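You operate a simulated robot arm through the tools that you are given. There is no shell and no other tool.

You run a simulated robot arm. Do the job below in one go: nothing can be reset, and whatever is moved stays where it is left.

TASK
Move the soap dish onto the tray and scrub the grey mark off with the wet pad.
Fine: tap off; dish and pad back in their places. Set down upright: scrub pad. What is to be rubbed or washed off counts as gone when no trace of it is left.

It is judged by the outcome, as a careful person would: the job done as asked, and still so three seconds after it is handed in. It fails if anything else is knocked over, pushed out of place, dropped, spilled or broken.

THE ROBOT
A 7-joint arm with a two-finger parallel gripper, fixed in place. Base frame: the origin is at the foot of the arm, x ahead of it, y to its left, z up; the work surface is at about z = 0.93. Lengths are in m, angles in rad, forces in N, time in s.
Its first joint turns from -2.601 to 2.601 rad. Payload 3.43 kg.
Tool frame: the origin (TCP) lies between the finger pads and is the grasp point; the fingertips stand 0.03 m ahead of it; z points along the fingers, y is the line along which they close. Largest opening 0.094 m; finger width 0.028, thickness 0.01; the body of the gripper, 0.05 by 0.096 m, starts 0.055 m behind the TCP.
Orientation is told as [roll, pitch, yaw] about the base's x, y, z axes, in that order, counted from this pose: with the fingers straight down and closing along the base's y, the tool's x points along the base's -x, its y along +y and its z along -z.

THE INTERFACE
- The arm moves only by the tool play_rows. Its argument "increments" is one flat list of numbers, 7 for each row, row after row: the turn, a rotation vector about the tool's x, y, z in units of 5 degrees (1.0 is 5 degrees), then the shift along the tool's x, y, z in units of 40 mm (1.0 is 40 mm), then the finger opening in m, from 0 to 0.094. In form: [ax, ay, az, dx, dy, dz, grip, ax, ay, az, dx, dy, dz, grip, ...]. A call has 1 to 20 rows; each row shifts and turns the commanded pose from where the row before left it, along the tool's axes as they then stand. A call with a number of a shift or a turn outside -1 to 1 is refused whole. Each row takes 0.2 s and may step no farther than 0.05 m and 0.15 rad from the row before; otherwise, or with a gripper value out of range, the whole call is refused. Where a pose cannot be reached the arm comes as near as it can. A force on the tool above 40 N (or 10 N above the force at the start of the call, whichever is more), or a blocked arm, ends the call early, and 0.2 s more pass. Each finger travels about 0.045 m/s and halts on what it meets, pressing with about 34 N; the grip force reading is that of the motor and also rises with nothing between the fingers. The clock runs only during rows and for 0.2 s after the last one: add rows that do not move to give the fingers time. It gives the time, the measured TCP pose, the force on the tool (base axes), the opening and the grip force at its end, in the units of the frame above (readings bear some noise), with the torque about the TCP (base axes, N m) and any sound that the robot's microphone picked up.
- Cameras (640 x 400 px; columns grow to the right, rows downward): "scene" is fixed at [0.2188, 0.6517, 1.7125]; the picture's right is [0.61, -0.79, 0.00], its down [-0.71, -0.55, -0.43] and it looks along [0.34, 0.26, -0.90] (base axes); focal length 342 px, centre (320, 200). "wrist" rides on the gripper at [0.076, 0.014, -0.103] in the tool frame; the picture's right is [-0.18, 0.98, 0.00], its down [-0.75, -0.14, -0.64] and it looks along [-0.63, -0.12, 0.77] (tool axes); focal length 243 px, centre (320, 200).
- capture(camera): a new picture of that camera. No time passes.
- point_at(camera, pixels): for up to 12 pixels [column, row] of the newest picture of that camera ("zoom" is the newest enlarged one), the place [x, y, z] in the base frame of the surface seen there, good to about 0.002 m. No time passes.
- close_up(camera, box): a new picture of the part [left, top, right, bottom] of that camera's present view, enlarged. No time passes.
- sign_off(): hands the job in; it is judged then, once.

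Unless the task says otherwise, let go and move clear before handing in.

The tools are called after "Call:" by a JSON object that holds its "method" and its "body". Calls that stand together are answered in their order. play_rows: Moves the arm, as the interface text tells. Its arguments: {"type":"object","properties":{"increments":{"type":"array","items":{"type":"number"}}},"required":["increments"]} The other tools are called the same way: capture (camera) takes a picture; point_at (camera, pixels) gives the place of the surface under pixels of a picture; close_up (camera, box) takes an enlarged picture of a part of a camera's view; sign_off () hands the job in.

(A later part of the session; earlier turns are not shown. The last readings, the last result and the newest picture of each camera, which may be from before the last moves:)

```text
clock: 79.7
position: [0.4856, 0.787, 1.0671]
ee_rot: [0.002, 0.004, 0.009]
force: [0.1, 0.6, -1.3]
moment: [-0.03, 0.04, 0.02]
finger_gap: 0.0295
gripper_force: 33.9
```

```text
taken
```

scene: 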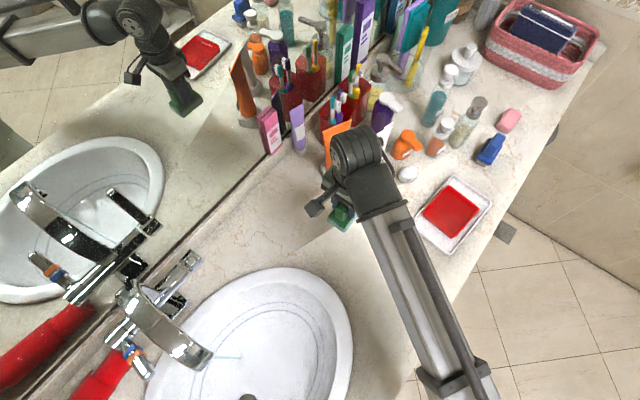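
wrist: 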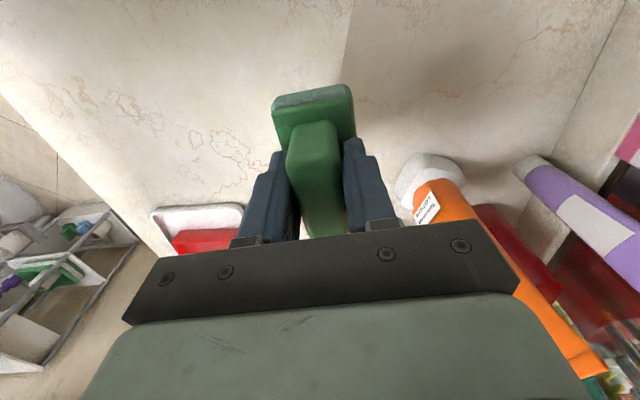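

The mark's tip that showed at wrist (325,75) before is no longer visible. I'll move the pad aside toward its place to see the spot clearly.

Call:
{"method": "play_rows", "body": {"increments": [0, 0, 0, 0.1, -0.9, 0, 0, 0, 0, 0, 0.15, -0.9, 0, 0, 0, 0, 0, 0.15, -0.9, 0, 0, 0, 0, 0, 0.15, -0.9, 0, 0, 0, 0, 0, 0.0, -0.8, 0, 0, 0, 0, 0, 0, 0, 0, 0]}}

Call:
{"method": "capture", "body": {"camera": "scene"}}

Call:
{"method": "close_up", "body": {"camera": "scene", "box": [310, 200, 375, 250]}}

Call:
{"method": "capture", "body": {"camera": "wrist"}}

```text
clock: 81.1
position: [0.4668, 0.6117, 1.0678]
ee_rot: [0.001, 0.005, 0.009]
force: [-0.4, -0.4, 0.1]
moment: [0.01, -0.02, 0.02]
finger_gap: 0.0296
gripper_force: 33.7
```

```text
taken
```

scene: 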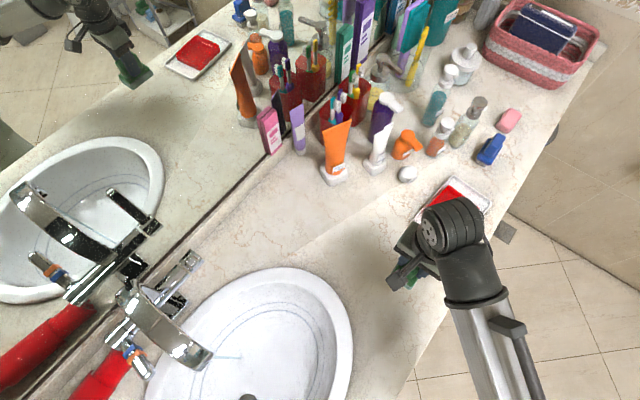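

```text
8.00 times, centred on (342, 225) of scene
```

zoom: 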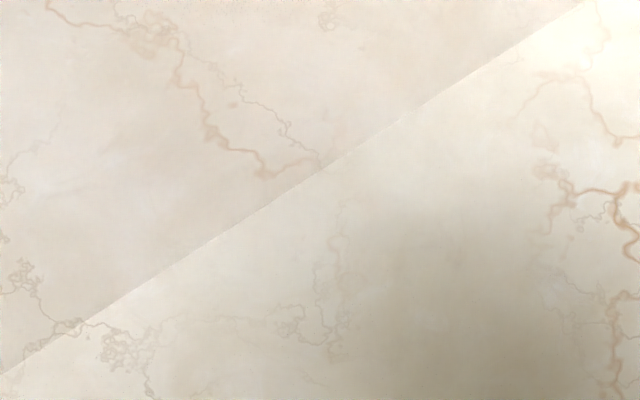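

```text
taken
```

wrist: 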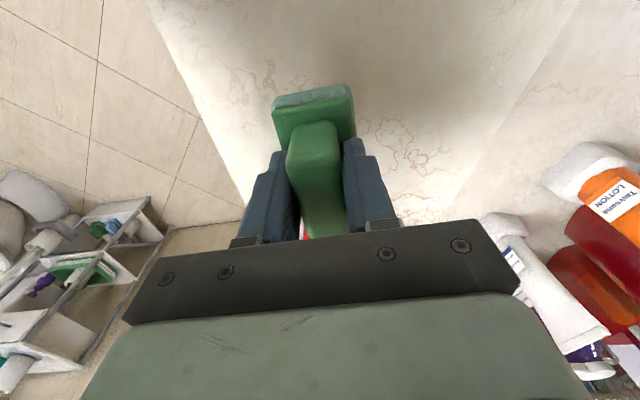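

The spot at zoom (320,200) shows only marble and arm shadow. I'll look at it from the wrist camera too before putting the pad away.

Call:
{"method": "close_up", "body": {"camera": "wrist", "box": [430, 30, 590, 150]}}

Call:
{"method": "close_up", "body": {"camera": "scene", "box": [322, 208, 362, 244]}}

```text
3.33 times, centred on (510, 90) of wrist
```

zoom: 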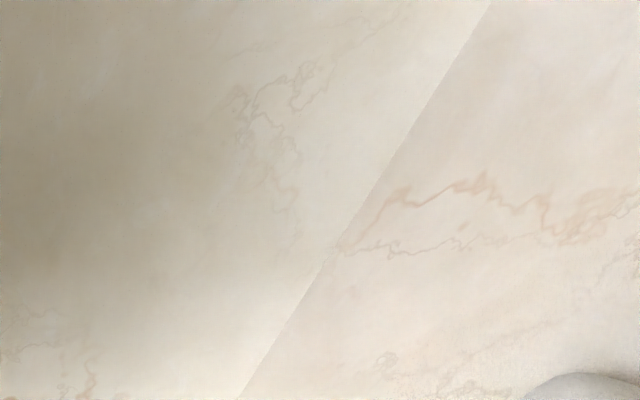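

```text
11.11 times, centred on (342, 226) of scene
```

zoom: 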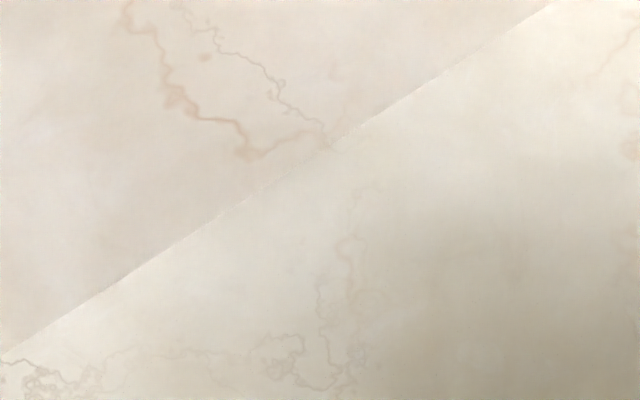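

The mark is completely gone in both views. Now returning the pad to TCP (0.4628, 0.6085): a small shift, then down.

Call:
{"method": "play_rows", "body": {"increments": [0, 0, 0, 0.1, -0.075, 0, 0, 0, 0, 0, 0, 0, 0.8, 0, 0, 0, 0, 0, 0, 0.7, 0, 0, 0, 0, 0, 0, 0.2, 0, 0, 0, 0, 0, 0, 0, 0]}}

Call:
{"method": "play_rows", "body": {"increments": [0, 0, 0, 0, 0, 0, 0]}}

```text
clock: 82.3
position: [0.4636, 0.6105, 0.9996]
ee_rot: [0.002, 0.005, 0.009]
force: [-0.1, 0.0, -0.2]
moment: [0.03, 0.0, 0.01]
finger_gap: 0.0296
gripper_force: 33.8
```

```text
clock: 82.7
position: [0.4635, 0.61, 0.9987]
ee_rot: [0.002, 0.005, 0.009]
force: [1.3, -0.6, -1.2]
moment: [-0.01, 0.04, 0.0]
finger_gap: 0.0295
gripper_force: 33.4
```

Nearly there, with 1–2 mm to correct. Lowering in fine steps to set the pad down.

Call:
{"method": "play_rows", "body": {"increments": [0, 0, 0, 0.02, -0.04, 0, 0, 0, 0, 0, 0, 0, 0.05, 0, 0, 0, 0, 0, 0, 0.04, 0, 0, 0, 0, 0, 0, 0.03, 0, 0, 0, 0, 0, 0, 0, 0]}}

```text
clock: 83.9
position: [0.462, 0.6074, 0.9945]
ee_rot: [0.001, 0.004, 0.01]
force: [0.2, -1.0, -0.2]
moment: [-0.01, -0.03, 0.0]
finger_gap: 0.0296
gripper_force: 33.9
```

Call:
{"method": "play_rows", "body": {"increments": [0, 0, 0, 0, 0, 0.025, 0, 0, 0, 0, 0, 0, 0.015, 0, 0, 0, 0, 0, 0, 0, 0]}}

```text
clock: 84.7
position: [0.4622, 0.6079, 0.9924]
ee_rot: [0.003, 0.006, 0.009]
force: [0.7, -0.3, -0.3]
moment: [-0.03, -0.01, -0.01]
finger_gap: 0.0295
gripper_force: 33.9
```

Call:
{"method": "play_rows", "body": {"increments": [0, 0, 0, 0, 0, 0.02, 0, 0, 0, 0, 0, 0, 0, 0]}}

```text
clock: 85.3
position: [0.4624, 0.6083, 0.992]
ee_rot: [0.002, 0.003, 0.01]
force: [-0.2, 0.8, 0.5]
moment: [-0.01, -0.04, -0.01]
finger_gap: 0.0299
gripper_force: 33.8
```

Call:
{"method": "play_rows", "body": {"increments": [0, 0, 0, 0, 0, 0.02, 0, 0, 0, 0, 0, 0, 0, 0]}}

Call:
{"method": "close_up", "body": {"camera": "scene", "box": [370, 220, 450, 310]}}

```text
clock: 85.9
position: [0.4613, 0.608, 0.9907]
ee_rot: [0.004, 0.004, 0.007]
force: [1.6, 3.0, 12.8]
moment: [-0.1, 0.0, 0.0]
finger_gap: 0.0296
gripper_force: 33.7
```

```text
4.44 times, centred on (410, 265) of scene
```

zoom: 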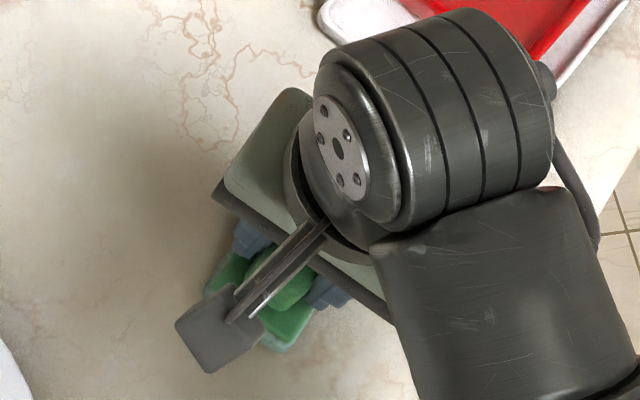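

The pad is seated (12.8 N). Easing off, opening and rising.

Call:
{"method": "play_rows", "body": {"increments": [0, 0, 0, 0, 0, -0.025, 0, 0, 0, 0, 0, 0, 0, 0.034, 0, 0, 0, 0, 0, 0, 0.045, 0, 0, 0, 0, 0, 0, 0.055, 0, 0, 0, 0, 0, 0, 0.055, 0, 0, 0, 0, 0, -0.3, 0.055, 0, 0, 0, 0, 0, -0.7, 0.055, 0, 0, 0, 0, 0, -1, 0.055, 0, 0, 0, 0, 0, -0.6, 0.055]}}

Call:
{"method": "capture", "body": {"camera": "wrist"}}

Call:
{"method": "point_at", "body": {"camera": "wrist", "pixels": [[302, 84], [325, 82], [308, 152], [333, 148], [315, 115], [284, 68], [336, 58]]}}

```text
clock: 87.9
position: [0.4617, 0.6074, 1.0959]
ee_rot: [0.001, 0.007, 0.009]
force: [0.2, 0.4, -0.3]
moment: [0.01, -0.02, 0.01]
finger_gap: 0.0548
gripper_force: 0.0
```

```text
taken
```

wrist: 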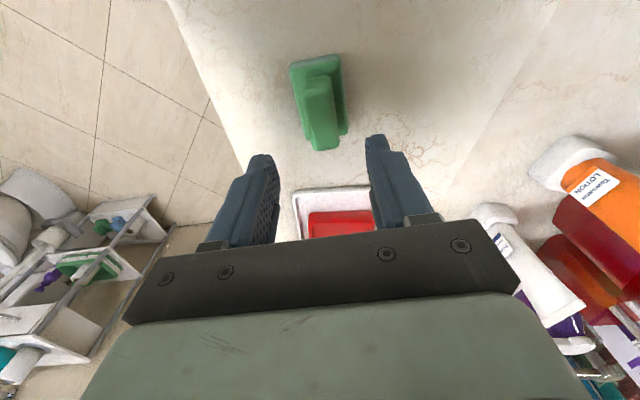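

```text
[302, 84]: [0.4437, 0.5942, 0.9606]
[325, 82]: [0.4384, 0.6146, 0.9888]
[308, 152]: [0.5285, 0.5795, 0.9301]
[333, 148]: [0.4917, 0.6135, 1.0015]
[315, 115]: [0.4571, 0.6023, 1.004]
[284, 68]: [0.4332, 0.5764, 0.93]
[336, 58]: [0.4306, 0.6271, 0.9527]
```

The pad is back, standing upright. Now to the tap: retracing the earlier path to (0.25, 0.77, 1.18) and turning the yaw to 0.6.

Call:
{"method": "play_rows", "body": {"increments": [0, 0, 0, 0.76, 0.588, -0.3, 0.06, 0, 0, 0, 0.76, 0.588, -0.3, 0.06, 0, 0, 0, 0.76, 0.588, -0.3, 0.06, 0, 0, 0, 0.76, 0.588, -0.3, 0.06, 0, 0, 0, 0.76, 0.588, -0.3, 0.06, 0, 0, 0, 0.76, 0.588, -0.3, 0.06, 0, 0, 0, 0.76, 0.588, -0.3, 0.06, 0, 0, -0.97, 0, 0, 0, 0.06, 0, 0, -0.97, 0, 0, 0, 0.06, 0, 0, -0.97, 0, 0, 0, 0.06, 0, 0, -0.97, 0, 0, 0, 0.06, 0, 0, -0.97, 0, 0, 0, 0.06, 0, 0, -0.97, 0, 0, 0, 0.06, 0, 0, -0.97, 0, 0, 0, 0.06, 0, 0, 0, 0, 0, 0, 0.06]}}

Call:
{"method": "close_up", "body": {"camera": "scene", "box": [380, 250, 430, 305]}}

Call:
{"method": "point_at", "body": {"camera": "zoom", "pixels": [[305, 85], [420, 160], [190, 255], [300, 338], [330, 170], [350, 90], [408, 120], [318, 262], [255, 225]]}}

```text
clock: 91.1
position: [0.2484, 0.7698, 1.1807]
ee_rot: [0.008, -0.003, 0.601]
force: [-0.1, 0.1, 0.3]
moment: [0.04, -0.01, -0.01]
finger_gap: 0.06
gripper_force: 0.0
```

```text
7.27 times, centred on (405, 278) of scene
```

zoom: 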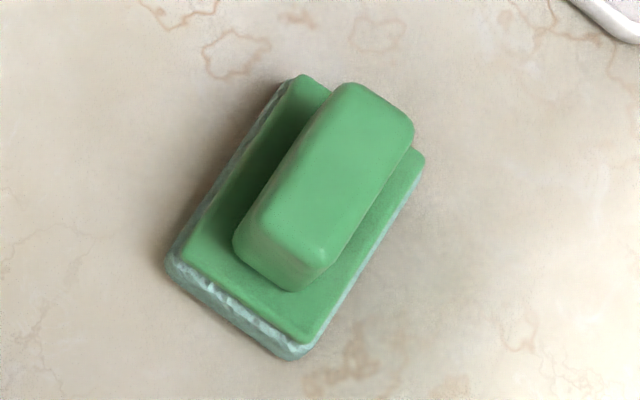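

```text
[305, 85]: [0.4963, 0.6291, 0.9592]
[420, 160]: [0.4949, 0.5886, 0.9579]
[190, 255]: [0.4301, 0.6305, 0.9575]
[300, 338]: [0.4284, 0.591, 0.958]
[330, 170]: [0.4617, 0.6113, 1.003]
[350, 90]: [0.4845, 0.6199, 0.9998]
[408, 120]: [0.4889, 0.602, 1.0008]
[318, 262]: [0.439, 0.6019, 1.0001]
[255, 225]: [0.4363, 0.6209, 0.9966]
```

The pad matches its original pose within about a millimetre. Now tilting outward, then facing the tap.

Call:
{"method": "play_rows", "body": {"increments": [0, -0.95, 0, 0, 0, 0, 0.06, 0, -0.95, 0, 0, 0, 0, 0.06, 0, -0.95, 0, 0, 0, 0, 0.06, 0, -0.95, 0, 0, 0, 0, 0.06, 0, -0.95, 0, 0, 0, 0, 0.06, 0, -0.95, 0, 0, 0, 0, 0.06, 0, -0.95, 0, 0, 0, 0, 0.06, 0, -0.95, 0, 0, 0, 0, 0.06, 0, -0.95, 0, 0, 0, 0, 0.06, 0, -0.95, 0, 0, 0, 0, 0.06, 0, -0.95, 0, 0, 0, 0, 0.06, 0, -0.95, 0, 0, 0, 0, 0.06]}}

Call:
{"method": "play_rows", "body": {"increments": [-0.847, 0, -0.548, 0, 0, 0, 0.06, -0.847, 0, -0.548, 0, 0, 0, 0.06, -0.847, 0, -0.548, 0, 0, 0, 0.06, -0.847, 0, -0.548, 0, 0, 0, 0.06, -0.847, 0, -0.548, 0, 0, 0, 0.06, -0.847, 0, -0.548, 0, 0, 0, 0.06, -0.847, 0, -0.548, 0, 0, 0, 0.06, -0.847, 0, -0.548, 0, 0, 0, 0.06, -0.847, 0, -0.548, 0, 0, 0, 0.06, -0.847, 0, -0.548, 0, 0, 0, 0.06, -0.847, 0, -0.548, 0, 0, 0, 0.06, 0, 0, 0, 0, 0, 0, 0.06]}}

Call:
{"method": "capture", "body": {"camera": "wrist"}}

Call:
{"method": "capture", "body": {"camera": "scene"}}

```text
clock: 93.7
position: [0.2484, 0.7696, 1.1807]
ee_rot: [0.009, -0.992, 0.592]
force: [-0.1, -0.1, 0.8]
moment: [0.0, 0.0, 0.01]
finger_gap: 0.0601
gripper_force: 0.0
```

```text
clock: 96.3
position: [0.2492, 0.7705, 1.1813]
ee_rot: [0.01, -0.997, 1.564]
force: [-0.1, 0.9, 0.0]
moment: [0.0, 0.01, 0.0]
finger_gap: 0.0599
gripper_force: 0.0
```

```text
taken
```

wrist: 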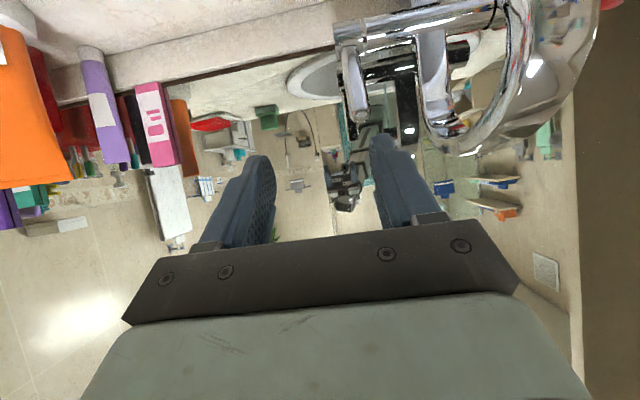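

```text
taken
```

scene: 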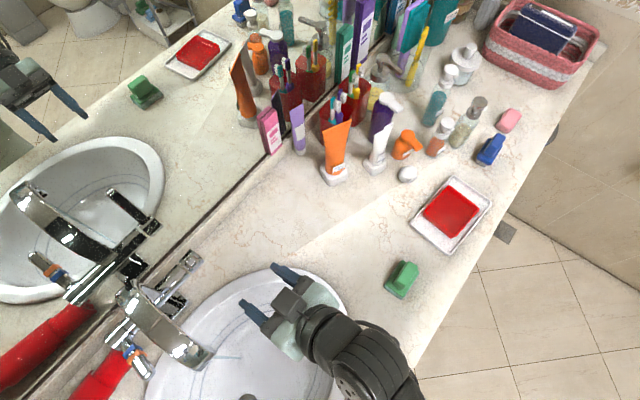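

The tool faces the tap, with the lever at wrist (345,50)–(360,120). Measuring the lever now.

Call:
{"method": "point_at", "body": {"camera": "wrist", "pixels": [[347, 55], [350, 70], [353, 85], [357, 100], [359, 112], [345, 75], [356, 75], [352, 107], [366, 107]]}}

Call:
{"method": "close_up", "body": {"camera": "wrist", "box": [310, 0, 430, 150]}}

Call:
{"method": "point_at", "body": {"camera": "scene", "pixels": [[190, 256], [186, 260], [194, 258], [196, 264], [182, 264], [189, 265]]}}

```text
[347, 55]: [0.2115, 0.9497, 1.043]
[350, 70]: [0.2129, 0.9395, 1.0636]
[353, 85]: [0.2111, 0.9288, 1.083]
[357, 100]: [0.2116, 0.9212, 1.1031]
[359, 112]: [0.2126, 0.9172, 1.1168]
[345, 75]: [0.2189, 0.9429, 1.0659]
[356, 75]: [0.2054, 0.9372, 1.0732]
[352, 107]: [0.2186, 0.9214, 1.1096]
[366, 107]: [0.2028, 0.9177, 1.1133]
```

```text
2.67 times, centred on (370, 75) of wrist
```

zoom: 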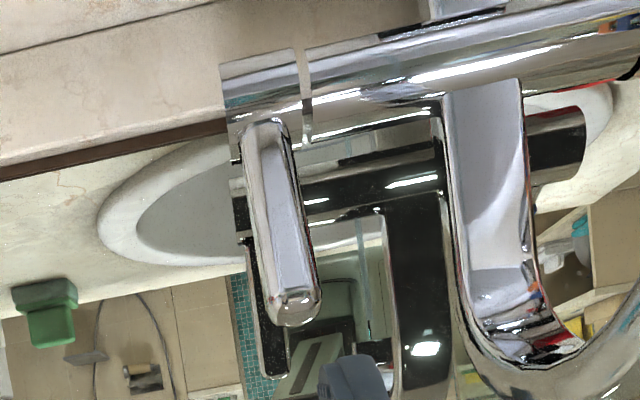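

```text
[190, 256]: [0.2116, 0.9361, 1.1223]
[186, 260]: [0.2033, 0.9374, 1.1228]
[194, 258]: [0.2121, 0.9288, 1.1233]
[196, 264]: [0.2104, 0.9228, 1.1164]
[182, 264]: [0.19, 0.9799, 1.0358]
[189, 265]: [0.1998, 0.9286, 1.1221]
```

Lever centre x≈0.211, leaning 24°. Moving to the pre-grasp point, then forward to straddle it.

Call:
{"method": "play_rows", "body": {"increments": [0, 0, 0, 0, 0.323, 0.85, 0.06, 0, 0, 0, 0, 0.323, 0.85, 0.06, 0, 0, 0, 0, 0.323, 0.85, 0.06, 0, 0, 0, 0, 0, 0, 0.06]}}

Call:
{"method": "capture", "body": {"camera": "wrist"}}

```text
clock: 97.3
position: [0.2084, 0.8563, 1.1254]
ee_rot: [0.01, -0.999, 1.561]
force: [0.0, 0.4, -0.7]
moment: [0.05, 0.0, -0.02]
finger_gap: 0.0602
gripper_force: 0.0
```

```text
taken
```

wrist: 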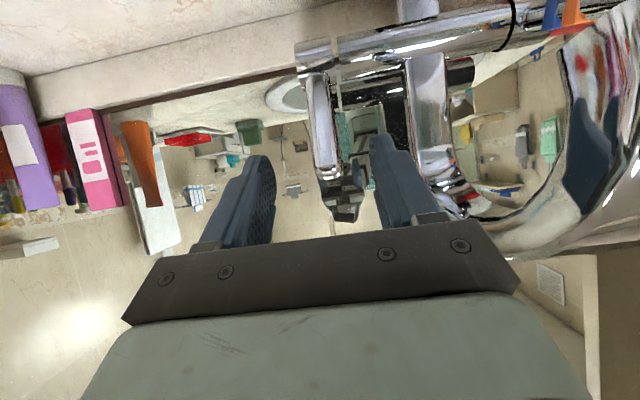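

The lever lies between the fingers. Going forward with a 2.5 mm centring nudge, then closing.

Call:
{"method": "play_rows", "body": {"increments": [0, 0, 0, 0, -0.03, 0.7, 0.06, 0, 0, 0, 0, -0.03, 0.7, 0.06, 0, 0, 0, 0, 0, 0.5, 0.06, 0, 0, 0, 0, 0, 0.1, 0.06, 0, 0, 0, 0, 0, 0, 0.06]}}

Call:
{"method": "capture", "body": {"camera": "wrist"}}

```text
clock: 98.5
position: [0.2111, 0.9234, 1.0826]
ee_rot: [0.01, -0.998, 1.559]
force: [-0.2, -0.3, -0.2]
moment: [-0.01, 0.0, 0.0]
finger_gap: 0.0598
gripper_force: 0.1
```

```text
taken
```

wrist: 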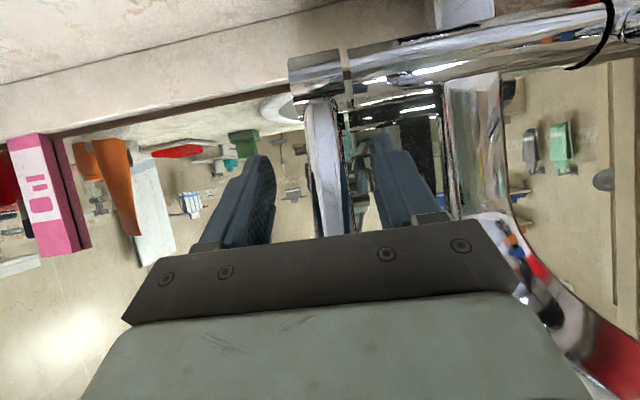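

Call:
{"method": "play_rows", "body": {"increments": [0, 0, 0, 0, 0, 0, 0.045, 0, 0, 0, 0, 0, 0, 0.03, 0, 0, 0, 0, 0, 0, 0.015, 0, 0, 0, 0, 0, 0, 0.0, 0, 0, 0, 0, 0, 0, 0.0, 0, 0, 0, 0, 0, 0, 0.0]}}

```text
clock: 99.9
position: [0.2091, 0.9235, 1.0828]
ee_rot: [0.014, -0.998, 1.561]
force: [-40.0, 0.2, -1.3]
moment: [-0.03, -0.58, 0.17]
finger_gap: 0.0283
gripper_force: 45.1
```

Gripped, but I'm about 2.5 mm off to the +x side (−40 N). Shifting the command back in −x to relieve it.

Call:
{"method": "play_rows", "body": {"increments": [0, 0, 0, 0, 0.04, 0, 0, 0, 0, 0, 0, 0.03, 0, 0, 0, 0, 0, 0, 0, 0, 0]}}

```text
clock: 100.7
position: [0.2075, 0.9243, 1.0823]
ee_rot: [0.013, -0.998, 1.559]
force: [-31.1, 7.5, -3.9]
moment: [0.3, -0.29, 0.15]
finger_gap: 0.0283
gripper_force: 45.0
```

Call:
{"method": "play_rows", "body": {"increments": [0, 0, 0, 0, 0.06, 0, 0, 0, 0, 0, 0, 0, 0, 0]}}

```text
clock: 101.3
position: [0.2076, 0.9239, 1.0822]
ee_rot: [0.007, -0.999, 1.56]
force: [-11.3, 8.5, -2.0]
moment: [0.5, 0.07, 0.01]
finger_gap: 0.0281
gripper_force: 45.1
```

Nearly relieved. Now swinging the lever back toward vertical along the arc.

Call:
{"method": "play_rows", "body": {"increments": [0, 0, 0, 0, 0.03, 0, 0, 0, 0.5, 0, -0.1755, 0, 0.055, 0, 0, 0.5, 0, -0.173, 0, 0.063, 0, 0, 0.5, 0, -0.17, 0, 0.0705, 0, 0, 0.5, 0, -0.167, 0, 0.078, 0, 0, 0, 0, 0, 0, 0, 0]}}

Call:
{"method": "capture", "body": {"camera": "wrist"}}

Call:
{"method": "point_at", "body": {"camera": "wrist", "pixels": [[308, 90], [312, 110], [316, 130], [318, 160], [320, 190], [322, 220]]}}

Call:
{"method": "close_up", "body": {"camera": "scene", "box": [140, 240, 340, 400]}}

```text
clock: 102.7
position: [0.2078, 0.9478, 1.0959]
ee_rot: [0.002, -0.819, 1.562]
force: [32.2, -6.9, -19.7]
moment: [-1.12, 0.53, -0.21]
finger_gap: 0.0282
gripper_force: 45.3
```

```text
taken
```

wrist: 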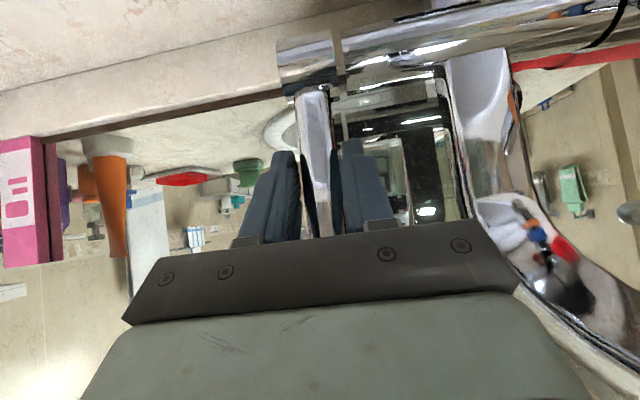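

```text
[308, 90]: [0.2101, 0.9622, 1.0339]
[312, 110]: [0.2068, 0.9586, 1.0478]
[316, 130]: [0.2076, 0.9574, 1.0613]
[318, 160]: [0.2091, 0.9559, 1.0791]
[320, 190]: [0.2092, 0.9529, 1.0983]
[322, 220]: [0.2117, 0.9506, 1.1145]
```

```text
2.50 times, centred on (240, 320) of scene
```

zoom: 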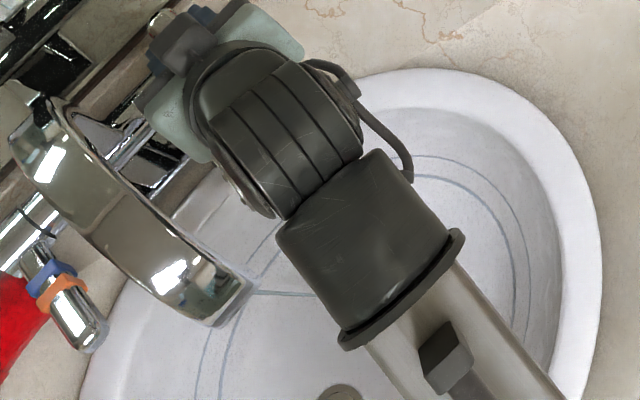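

The lever is now about 8° from vertical, with a side load of +32 N in x. I'll correct the x offset and push on the last part.

Call:
{"method": "play_rows", "body": {"increments": [0, 0, 0, 0, -0.05, 0, 0, 0, 0, 0, -0.1366, 0, 0.146, 0, 0, 0, 0, 0, 0, 0, 0]}}

Call:
{"method": "capture", "body": {"camera": "wrist"}}

Call:
{"method": "point_at", "body": {"camera": "wrist", "pixels": [[308, 90], [312, 110], [316, 130], [318, 160], [320, 190], [322, 220]]}}

```text
clock: 103.5
position: [0.2074, 0.9562, 1.0997]
ee_rot: [0.004, -0.824, 1.565]
force: [26.7, -13.3, -4.6]
moment: [-1.18, 0.27, -0.21]
finger_gap: 0.0282
gripper_force: 44.4
```

```text
taken
```

wrist: 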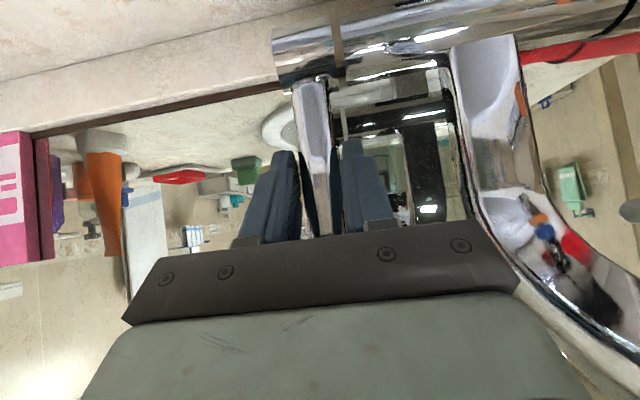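

```text
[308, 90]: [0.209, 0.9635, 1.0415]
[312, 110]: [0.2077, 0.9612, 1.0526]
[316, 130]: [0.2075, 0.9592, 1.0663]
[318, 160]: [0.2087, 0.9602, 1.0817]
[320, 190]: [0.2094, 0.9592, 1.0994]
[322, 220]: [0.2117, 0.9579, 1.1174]
```

The lever is within about 4° of vertical. Another small push plus x relief.

Call:
{"method": "play_rows", "body": {"increments": [0, 0, 0, 0, -0.06, 0, 0, 0, 0, 0, -0.11, 0, 0.115, 0, 0, 0, 0, 0, 0, 0, 0]}}

Call:
{"method": "capture", "body": {"camera": "wrist"}}

Call:
{"method": "point_at", "body": {"camera": "wrist", "pixels": [[308, 85], [312, 110], [316, 130], [318, 160], [320, 190], [322, 220]]}}

Call:
{"method": "close_up", "body": {"camera": "scene", "box": [140, 240, 340, 400]}}

```text
clock: 104.3
position: [0.2067, 0.9619, 1.0981]
ee_rot: [0.009, -0.825, 1.563]
force: [11.0, -13.1, 6.9]
moment: [-0.98, 0.04, -0.1]
finger_gap: 0.0282
gripper_force: 44.7
```

```text
taken
```

wrist: 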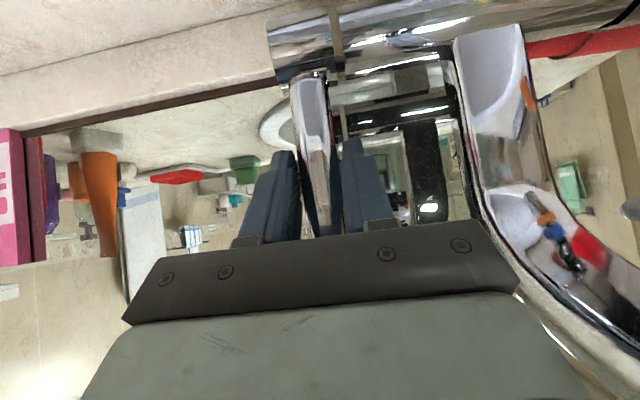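

```text
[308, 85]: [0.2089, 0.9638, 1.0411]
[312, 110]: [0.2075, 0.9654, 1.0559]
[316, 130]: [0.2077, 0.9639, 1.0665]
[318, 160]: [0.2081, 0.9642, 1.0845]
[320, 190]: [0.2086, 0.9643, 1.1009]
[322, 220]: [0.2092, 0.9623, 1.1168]
```

```text
2.50 times, centred on (240, 320) of scene
```

zoom: 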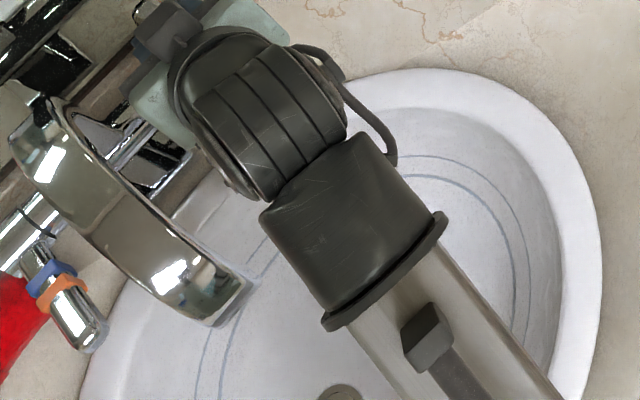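

The lever face is vertical again (y≈0.964 all along, as at the start), and the stream is gone from the zoom. Releasing and backing out.

Call:
{"method": "play_rows", "body": {"increments": [0, 0, 0, 0, 0, 0, 0.035, 0, 0, 0, 0, 0, 0, 0.05, 0, 0, 0, 0, 0, 0, 0.06, 0, 0, 0, 0, 0, 0, 0.06]}}

Call:
{"method": "capture", "body": {"camera": "wrist"}}

Call:
{"method": "point_at", "body": {"camera": "wrist", "pixels": [[308, 85], [312, 110], [316, 130], [318, 160], [320, 190], [322, 220]]}}

```text
clock: 105.3
position: [0.2086, 0.9622, 1.0975]
ee_rot: [0.009, -0.825, 1.561]
force: [0.3, 0.2, 0.0]
moment: [0.0, 0.03, 0.0]
finger_gap: 0.0599
gripper_force: 0.0
```

```text
taken
```

wrist: 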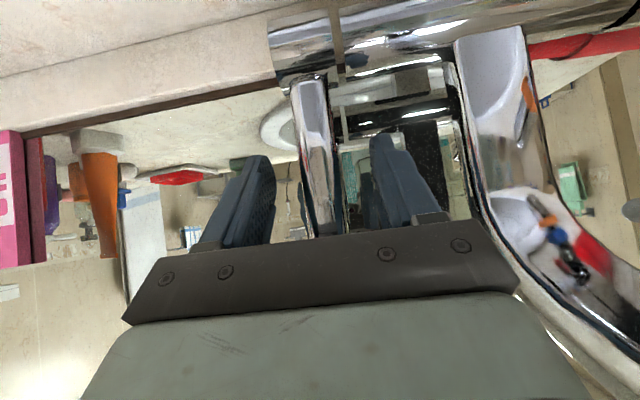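

```text
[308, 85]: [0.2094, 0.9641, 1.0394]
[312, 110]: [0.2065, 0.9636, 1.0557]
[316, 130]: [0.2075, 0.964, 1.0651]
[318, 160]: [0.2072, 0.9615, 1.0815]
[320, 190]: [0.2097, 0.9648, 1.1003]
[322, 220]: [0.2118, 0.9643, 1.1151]
```

Released, and the lever stays vertical. Backing out to the clear point.

Call:
{"method": "play_rows", "body": {"increments": [0, 0, 0, 0, 0, -0.7, 0.06, 0, 0, 0, 0, 0, -0.7, 0.06, 0, 0, 0, 0, 0, -0.6, 0.06, 0, 0, 0, 0.4375, -0.26, -0.7325, 0.06, 0, 0, 0, 0.4375, -0.26, -0.7325, 0.06, 0, 0, 0, 0.4375, -0.26, -0.7325, 0.06, 0, 0, 0, 0.4375, -0.26, -0.7325, 0.06, 0, 0, 0, 0, 0, 0, 0.06]}}

Call:
{"method": "capture", "body": {"camera": "scene"}}

Call:
{"method": "close_up", "body": {"camera": "scene", "box": [140, 240, 340, 400]}}

Call:
{"method": "close_up", "body": {"camera": "scene", "box": [0, 170, 170, 310]}}

```text
clock: 107.1
position: [0.252, 0.7684, 1.1799]
ee_rot: [0.008, -0.823, 1.564]
force: [-1.3, -0.4, -0.4]
moment: [0.0, -0.01, -0.04]
finger_gap: 0.0597
gripper_force: 0.1
```

```text
taken
```

scene: 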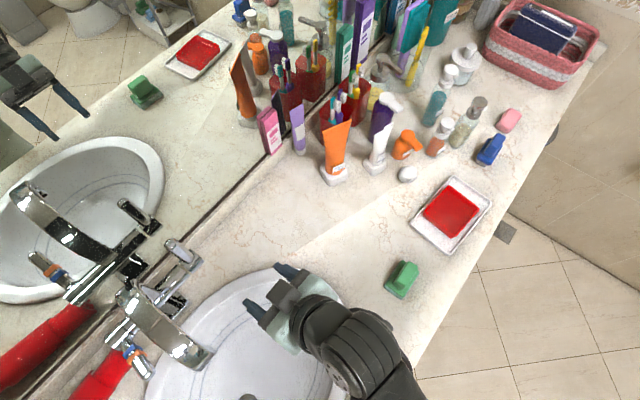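

```text
2.50 times, centred on (240, 320) of scene
```

zoom: 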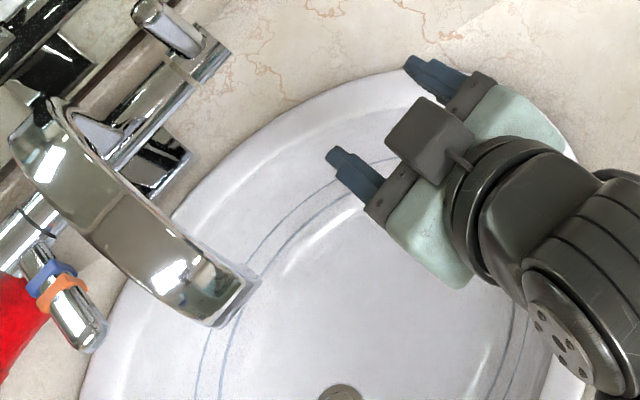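

```text
2.86 times, centred on (85, 240) of scene
```

zoom: 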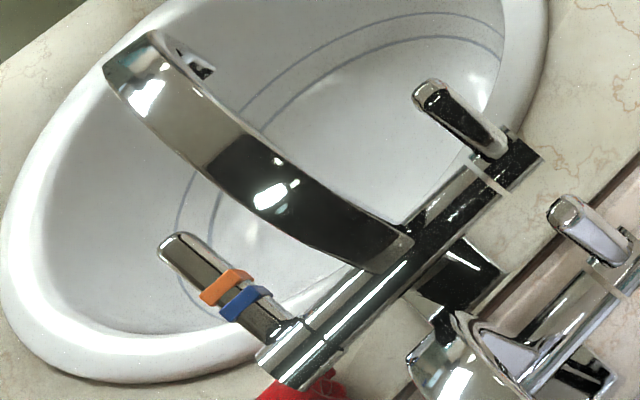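

The tap is off with the lever as at the start and no water. Now going to fetch the dish: turning the tool back to straight down.

Call:
{"method": "play_rows", "body": {"increments": [0.736, 0, 0.683, 0, 0, 0, 0.05, 0.736, 0, 0.683, 0, 0, 0, 0.05, 0.736, 0, 0.683, 0, 0, 0, 0.05, 0.736, 0, 0.683, 0, 0, 0, 0.05, 0.736, 0, 0.683, 0, 0, 0, 0.05, 0.736, 0, 0.683, 0, 0, 0, 0.05, 0.736, 0, 0.683, 0, 0, 0, 0.05, 0.736, 0, 0.683, 0, 0, 0, 0.05, 0.736, 0, 0.683, 0, 0, 0, 0.05, 0.736, 0, 0.683, 0, 0, 0, 0.05, 0.736, 0, 0.683, 0, 0, 0, 0.05, 0, 0, 0, 0, 0, 0, 0.05]}}

Call:
{"method": "play_rows", "body": {"increments": [0, 0.943, 0, 0, 0, 0, 0.05, 0, 0.943, 0, 0, 0, 0, 0.05, 0, 0.943, 0, 0, 0, 0, 0.05, 0, 0.943, 0, 0, 0, 0, 0.05, 0, 0.943, 0, 0, 0, 0, 0.05, 0, 0.943, 0, 0, 0, 0, 0.05, 0, 0.943, 0, 0, 0, 0, 0.05, 0, 0.943, 0, 0, 0, 0, 0.05, 0, 0.943, 0, 0, 0, 0, 0.05, 0, 0.943, 0, 0, 0, 0, 0.05, 0, 0, 0.928, 0, 0, 0, 0.05, 0, 0, 0.928, 0, 0, 0, 0.05, 0, 0, 0.928, 0, 0, 0, 0.05, 0, 0, 0.928, 0, 0, 0, 0.05, 0, 0, 0.928, 0, 0, 0, 0.05, 0, 0, 0.928, 0, 0, 0, 0.05, 0, 0, 0.928, 0, 0, 0, 0.05, 0, 0, 0.928, 0, 0, 0, 0.05, 0, 0, 0.928, 0, 0, 0, 0.05]}}

```text
clock: 109.7
position: [0.2518, 0.7696, 1.1802]
ee_rot: [0.004, -0.818, 0.599]
force: [-0.1, 0.4, 0.3]
moment: [-0.01, 0.02, -0.02]
finger_gap: 0.05
gripper_force: 0.0
```

```text
clock: 113.7
position: [0.252, 0.7703, 1.1806]
ee_rot: [0.007, 0.006, -0.127]
force: [0.1, 0.2, -0.4]
moment: [-0.02, 0.0, -0.02]
finger_gap: 0.0504
gripper_force: 0.1
```

The tool is straight down at yaw −0.127. Measuring the dish on the tray while the view is clear.

Call:
{"method": "close_up", "body": {"camera": "scene", "box": [400, 165, 505, 260]}}

Call:
{"method": "close_up", "body": {"camera": "scene", "box": [300, 190, 390, 260]}}

```text
4.21 times, centred on (452, 212) of scene
```

zoom: 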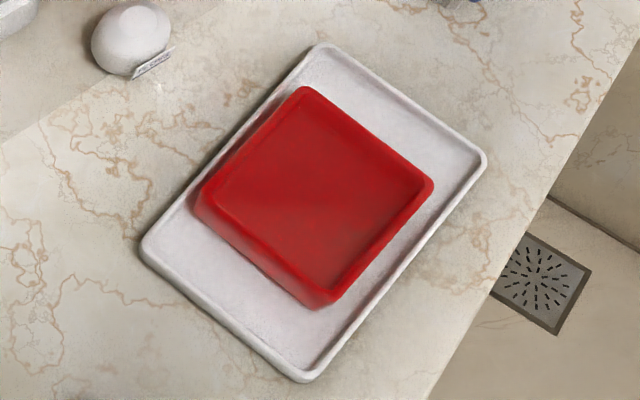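

```text
5.71 times, centred on (345, 225) of scene
```

zoom: 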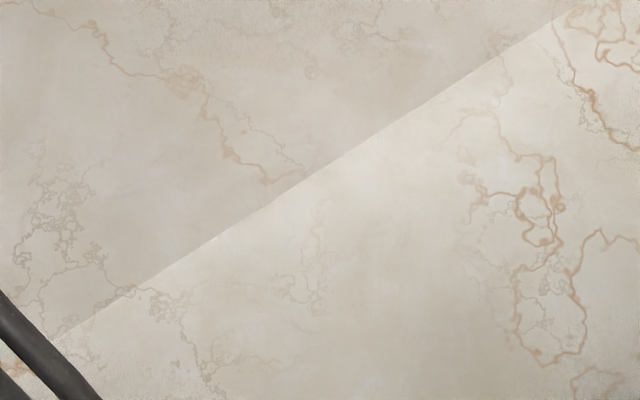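

The spot is clean. Reading the dish's rim corners on the tray.

Call:
{"method": "close_up", "body": {"camera": "scene", "box": [400, 165, 505, 260]}}

Call:
{"method": "point_at", "body": {"camera": "zoom", "pixels": [[305, 90], [430, 183], [332, 298], [203, 196], [383, 238], [368, 136], [252, 143], [268, 248], [358, 268], [408, 210]]}}

```text
4.21 times, centred on (452, 212) of scene
```

zoom: 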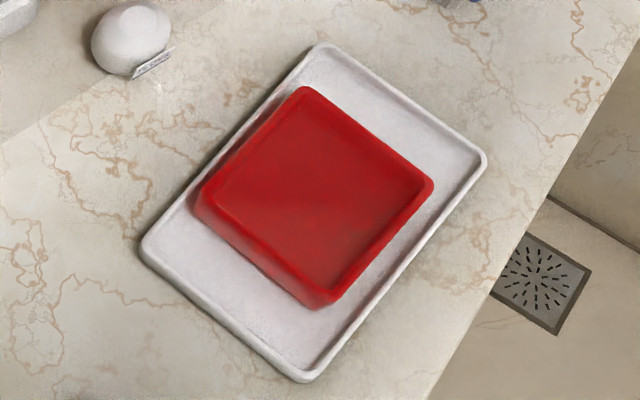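

```text
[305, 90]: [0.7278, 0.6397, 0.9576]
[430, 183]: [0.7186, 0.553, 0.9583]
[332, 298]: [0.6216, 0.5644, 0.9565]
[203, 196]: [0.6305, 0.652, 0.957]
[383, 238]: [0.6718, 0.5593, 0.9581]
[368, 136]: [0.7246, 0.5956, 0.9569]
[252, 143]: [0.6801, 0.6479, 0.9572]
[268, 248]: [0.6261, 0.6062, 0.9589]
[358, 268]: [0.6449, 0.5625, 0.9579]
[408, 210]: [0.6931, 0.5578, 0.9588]
```

The dish centre is (0.6746, 0.6023) with the front wall at y≈0.560 near x 0.667, matching the release pose. Moving above it.

Call:
{"method": "play_rows", "body": {"increments": [0, 0, 0, -0.914, -0.328, 0.167, 0.035, 0, 0, 0, -0.914, -0.328, 0.167, 0.035, 0, 0, 0, -0.914, -0.328, 0.167, 0.035, 0, 0, 0, -0.914, -0.328, 0.167, 0.035, 0, 0, 0, -0.914, -0.328, 0.167, 0.035, 0, 0, 0, -0.914, -0.328, 0.167, 0.035, 0, 0, 0, -0.914, -0.328, 0.167, 0.035, 0, 0, 0, -0.914, -0.328, 0.167, 0.035, 0, 0, 0, -0.914, -0.328, 0.167, 0.035, 0, 0, 0, -0.914, -0.328, 0.167, 0.035, 0, 0, 0, -0.914, -0.328, 0.167, 0.035, 0, 0, 0, -0.914, -0.328, 0.167, 0.035, 0, 0, 0, 0, 0, 0, 0.035]}}

Call:
{"method": "capture", "body": {"camera": "wrist"}}

```text
clock: 116.5
position: [0.6692, 0.5596, 1.0962]
ee_rot: [0.0, 0.005, -0.123]
force: [1.0, -0.8, 0.1]
moment: [-0.02, 0.05, 0.02]
finger_gap: 0.0352
gripper_force: 0.0
```

```text
taken
```

wrist: 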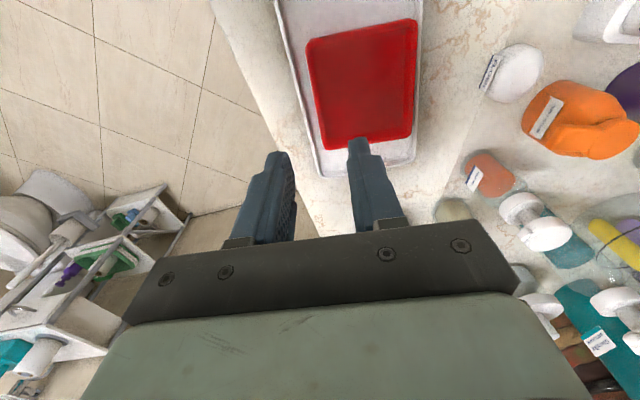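

Aligned over the front wall. Descending in stages.

Call:
{"method": "play_rows", "body": {"increments": [0, 0, 0, 0.05, -0.02, 0, 0.035, 0, 0, 0, 0, 0, 0.9, 0.035, 0, 0, 0, 0, 0, 0.9, 0.035, 0, 0, 0, 0, 0, 0.7, 0.035, 0, 0, 0, 0, 0, 0.25, 0.035, 0, 0, 0, 0, 0, 0, 0.035]}}

Call:
{"method": "capture", "body": {"camera": "wrist"}}

```text
clock: 117.9
position: [0.6626, 0.5579, 0.9851]
ee_rot: [0.0, 0.006, -0.124]
force: [-0.4, 0.9, 0.0]
moment: [-0.02, 0.02, 0.0]
finger_gap: 0.0351
gripper_force: 0.1
```

```text
taken
```

wrist: 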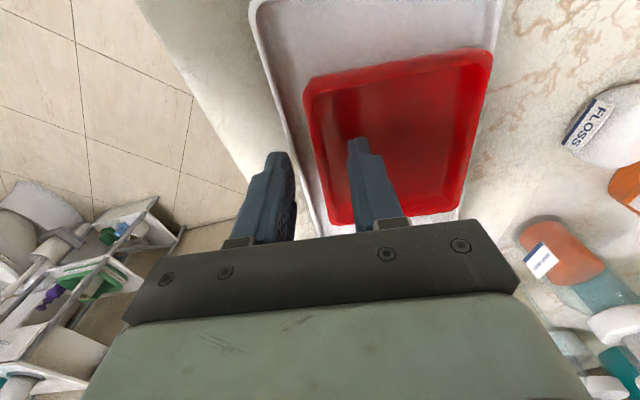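

The fingers straddle the wall. Nudging 3 mm in +x, going down 5 mm and closing.

Call:
{"method": "play_rows", "body": {"increments": [0, 0, 0, -0.08, 0.01, 0.08, 0.035, 0, 0, 0, 0, 0, 0.05, 0.035, 0, 0, 0, 0, 0, 0, 0.025, 0, 0, 0, 0, 0, 0, 0.012, 0, 0, 0, 0, 0, 0, 0.0, 0, 0, 0, 0, 0, 0, 0.0, 0, 0, 0, 0, 0, 0, 0.0]}}

Call:
{"method": "capture", "body": {"camera": "wrist"}}

```text
clock: 119.5
position: [0.6667, 0.5583, 0.9825]
ee_rot: [0.0, 0.005, -0.124]
force: [0.6, 0.3, 0.4]
moment: [-0.01, -0.03, -0.05]
finger_gap: 0.0056
gripper_force: 33.8
```

```text
taken
```

wrist: 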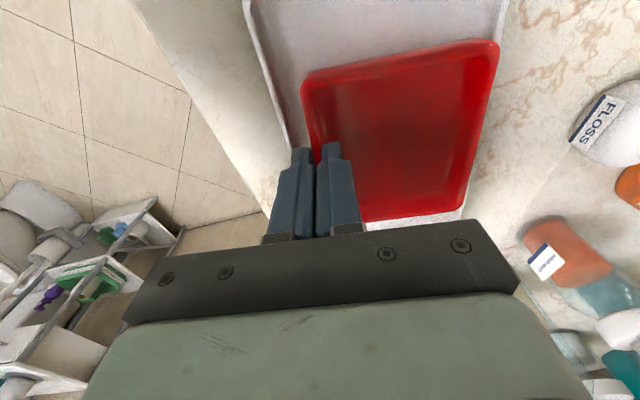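

The grip is on, but the tips overlap the wall by only about 5 mm. I'll reopen slightly, go 4 mm deeper and re-close.

Call:
{"method": "play_rows", "body": {"increments": [0, 0, 0, 0, 0, 0, 0.02, 0, 0, 0, 0, 0, 0, 0.025, 0, 0, 0, 0, 0, 0.05, 0.025, 0, 0, 0, 0, 0, 0.05, 0.025, 0, 0, 0, 0, 0, 0, 0.025]}}

```text
clock: 120.7
position: [0.6684, 0.558, 0.9778]
ee_rot: [0.0, 0.007, -0.124]
force: [0.0, -0.8, 0.7]
moment: [-0.01, 0.0, 0.01]
finger_gap: 0.0249
gripper_force: 0.1
```

Call:
{"method": "play_rows", "body": {"increments": [0, 0, 0, 0, 0, 0.02, 0.025, 0, 0, 0, 0, 0, 0, 0.012, 0, 0, 0, 0, 0, 0, 0.0, 0, 0, 0, 0, 0, 0, 0.0, 0, 0, 0, 0, 0, 0, 0.0]}}

Call:
{"method": "capture", "body": {"camera": "scene"}}

```text
clock: 121.9
position: [0.6682, 0.5585, 0.978]
ee_rot: [0.001, 0.005, -0.122]
force: [-1.2, 0.4, -0.6]
moment: [0.01, 0.03, -0.04]
finger_gap: 0.0056
gripper_force: 33.6
```

```text
taken
```

scene: 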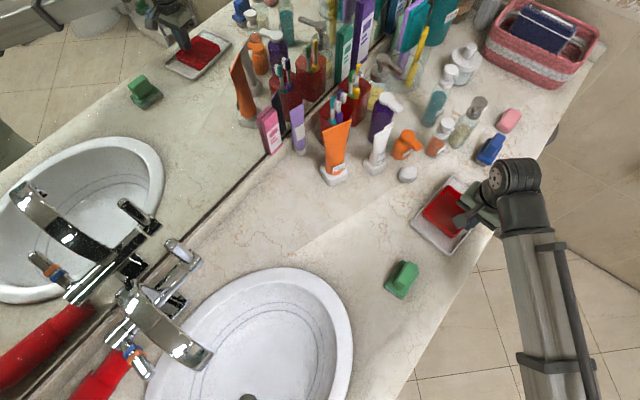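

Firm grip, now 10 mm deep. Lifting, carrying back and turning to the dish's original yaw.

Call:
{"method": "play_rows", "body": {"increments": [0, 0, 0, 0, 0, -0.25, 0, 0, 0, 0, 0, 0, -0.5, 0, 0, 0, 0, 0, 0, -1, 0, 0, 0, 0, 0, 0, -1, 0, 0, 0, 0, 0.71, 0.56, 0, 0, 0, 0, 0, 0.71, 0.56, 0, 0, 0, 0, 0, 0.71, 0.56, 0, 0, 0, 0, 0, 0.71, 0.56, 0, 0, 0, 0, 0, 0.71, 0.56, 0, 0, 0, 0, 0, 0.71, 0.56, 0, 0, 0, 0, 0, 0.71, 0.56, 0, 0, 0, 0, -0.688, 0, 0, 0, 0, 0, 0, -0.688, 0, 0, 0, 0, 0, 0, -0.688, 0, 0, 0, 0, 0, 0, 0, 0, 0, 0, 0]}}

Call:
{"method": "capture", "body": {"camera": "scene"}}

Call:
{"method": "capture", "body": {"camera": "wrist"}}

Call:
{"method": "close_up", "body": {"camera": "scene", "box": [290, 170, 410, 270]}}

```text
clock: 125.1
position: [0.4893, 0.7397, 1.09]
ee_rot: [0.002, 0.004, 0.055]
force: [0.2, 0.2, -1.7]
moment: [-0.13, -0.01, 0.02]
finger_gap: 0.0056
gripper_force: 34.4
```

```text
taken
```

scene: 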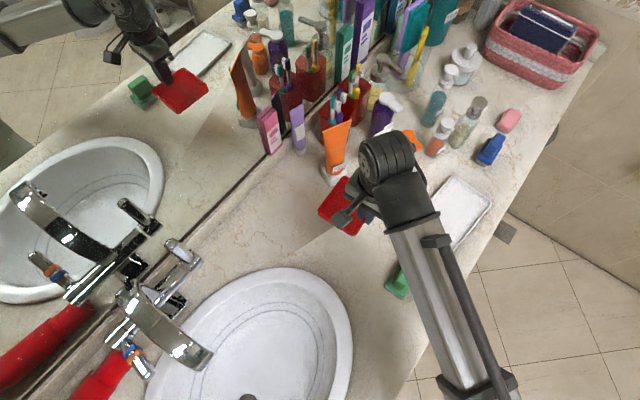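

```text
taken
```

wrist: 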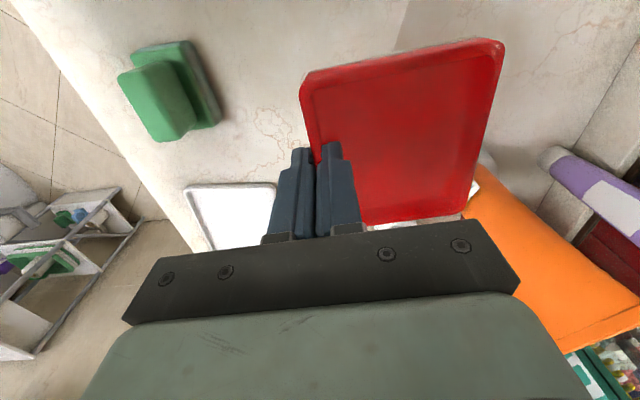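

```text
4.00 times, centred on (350, 220) of scene
```

zoom: 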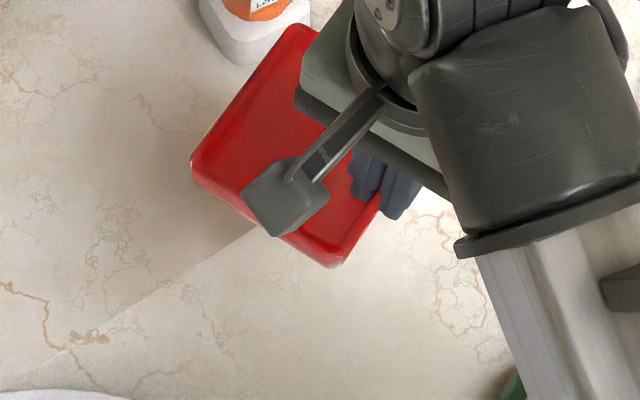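

The dish hangs over its old spot. Checking its visible rim corners against the original.

Call:
{"method": "point_at", "body": {"camera": "zoom", "pixels": [[300, 30], [197, 160], [332, 258], [245, 98], [225, 190], [290, 234], [368, 200]]}}

Call:
{"method": "point_at", "body": {"camera": "wrist", "pixels": [[303, 76], [500, 46], [468, 210], [400, 58], [350, 70], [484, 130]]}}

```text
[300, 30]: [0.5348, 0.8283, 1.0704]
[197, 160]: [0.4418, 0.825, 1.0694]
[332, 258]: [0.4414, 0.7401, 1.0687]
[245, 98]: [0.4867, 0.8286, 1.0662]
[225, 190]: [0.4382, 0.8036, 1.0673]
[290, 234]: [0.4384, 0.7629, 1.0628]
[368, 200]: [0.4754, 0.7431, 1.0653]
```

```text
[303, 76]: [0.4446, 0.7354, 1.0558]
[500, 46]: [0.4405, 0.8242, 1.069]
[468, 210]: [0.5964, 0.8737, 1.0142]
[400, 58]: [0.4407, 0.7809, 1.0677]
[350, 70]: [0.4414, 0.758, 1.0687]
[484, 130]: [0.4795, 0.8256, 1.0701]
```

The position matches the original to about 1–2 mm, and yaw is 0.055 against 0.060. A tiny yaw correction, then lowering.

Call:
{"method": "play_rows", "body": {"increments": [0, 0, -0.05, 0, 0, 0.6, 0, 0, 0, 0, 0, 0, 0.8, 0, 0, 0, 0, 0, 0, 0.8, 0, 0, 0, 0, 0, 0, 0.4, 0, 0, 0, 0, 0, 0, 0.1, 0, 0, 0, 0, 0, 0, 0, 0]}}

Call:
{"method": "play_rows", "body": {"increments": [0, 0, 0, 0, 0, 0, 0]}}

```text
clock: 126.5
position: [0.4893, 0.7393, 0.9823]
ee_rot: [0.001, 0.005, 0.06]
force: [0.0, 0.9, -2.7]
moment: [-0.13, 0.03, -0.01]
finger_gap: 0.0054
gripper_force: 34.0
```

```text
clock: 126.9
position: [0.4885, 0.7404, 0.9826]
ee_rot: [0.0, 0.005, 0.059]
force: [0.1, 0.0, -1.7]
moment: [-0.11, -0.01, 0.01]
finger_gap: 0.0054
gripper_force: 33.5
```

Pose is right (0.489, 0.740, yaw 0.06). Lowering the last centimetre in fine steps.

Call:
{"method": "play_rows", "body": {"increments": [0, 0, 0, 0, 0, 0.1, 0, 0, 0, 0, 0, 0, 0.05, 0, 0, 0, 0, 0, 0, 0.03, 0, 0, 0, 0, 0, 0, 0, 0]}}

```text
clock: 127.9
position: [0.4902, 0.7407, 0.9741]
ee_rot: [0.002, 0.004, 0.059]
force: [0.5, 0.0, -2.0]
moment: [-0.07, 0.0, -0.01]
finger_gap: 0.0053
gripper_force: 33.8
```

Call:
{"method": "play_rows", "body": {"increments": [0, 0, 0, 0, -0.02, 0.03, 0, 0, 0, 0, 0, 0, 0.02, 0, 0, 0, 0, 0, 0, 0, 0]}}

```text
clock: 128.7
position: [0.4904, 0.7376, 0.9727]
ee_rot: [0.002, 0.005, 0.06]
force: [-0.1, 2.3, 16.1]
moment: [0.03, 0.32, 0.02]
finger_gap: 0.0057
gripper_force: 33.8
```

Seated (16 N). Easing off, opening and rising clear.

Call:
{"method": "play_rows", "body": {"increments": [0, 0, 0, 0, 0, -0.025, 0, 0, 0, 0, 0, 0, 0, 0.012, 0, 0, 0, 0, 0, 0, 0.025, 0, 0, 0, 0, 0, 0, 0.04, 0, 0, 0, 0, 0, 0, 0.04, 0, 0, 0, 0, 0, -0.3, 0.04, 0, 0, 0, 0, 0, -0.8, 0.04, 0, 0, 0, 0, 0, -1, 0.04, 0, 0, 0, 0, 0, -1, 0.04, 0, 0, 0, 0, 0, -1, 0.04, 0, 0, 0, 0, 0, -0.8, 0.04]}}

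Call:
{"method": "capture", "body": {"camera": "wrist"}}

Call:
{"method": "capture", "body": {"camera": "scene"}}

```text
clock: 131.1
position: [0.4903, 0.739, 1.1678]
ee_rot: [0.003, 0.006, 0.06]
force: [-0.5, 0.1, 0.7]
moment: [0.01, 0.06, 0.0]
finger_gap: 0.0399
gripper_force: 0.0
```

```text
taken
```

wrist: 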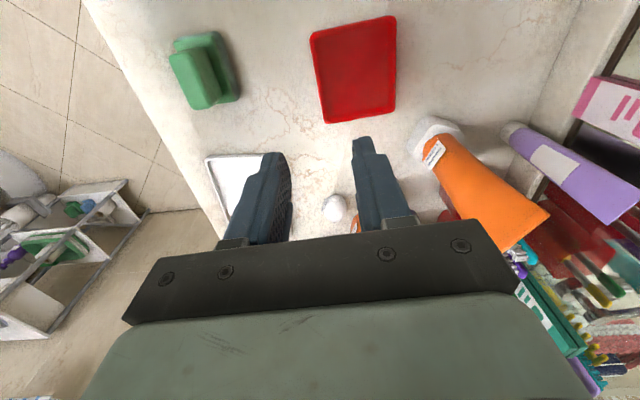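

```text
taken
```

scene: 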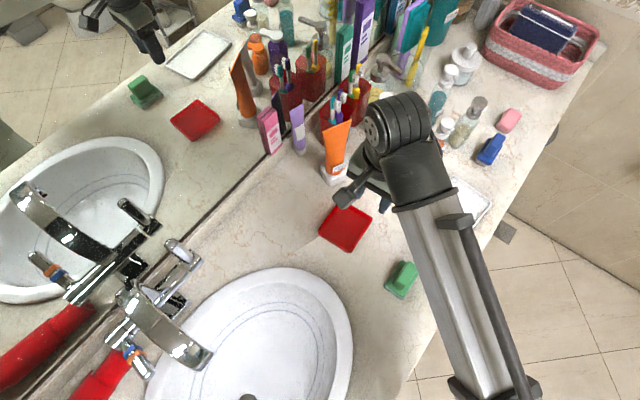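

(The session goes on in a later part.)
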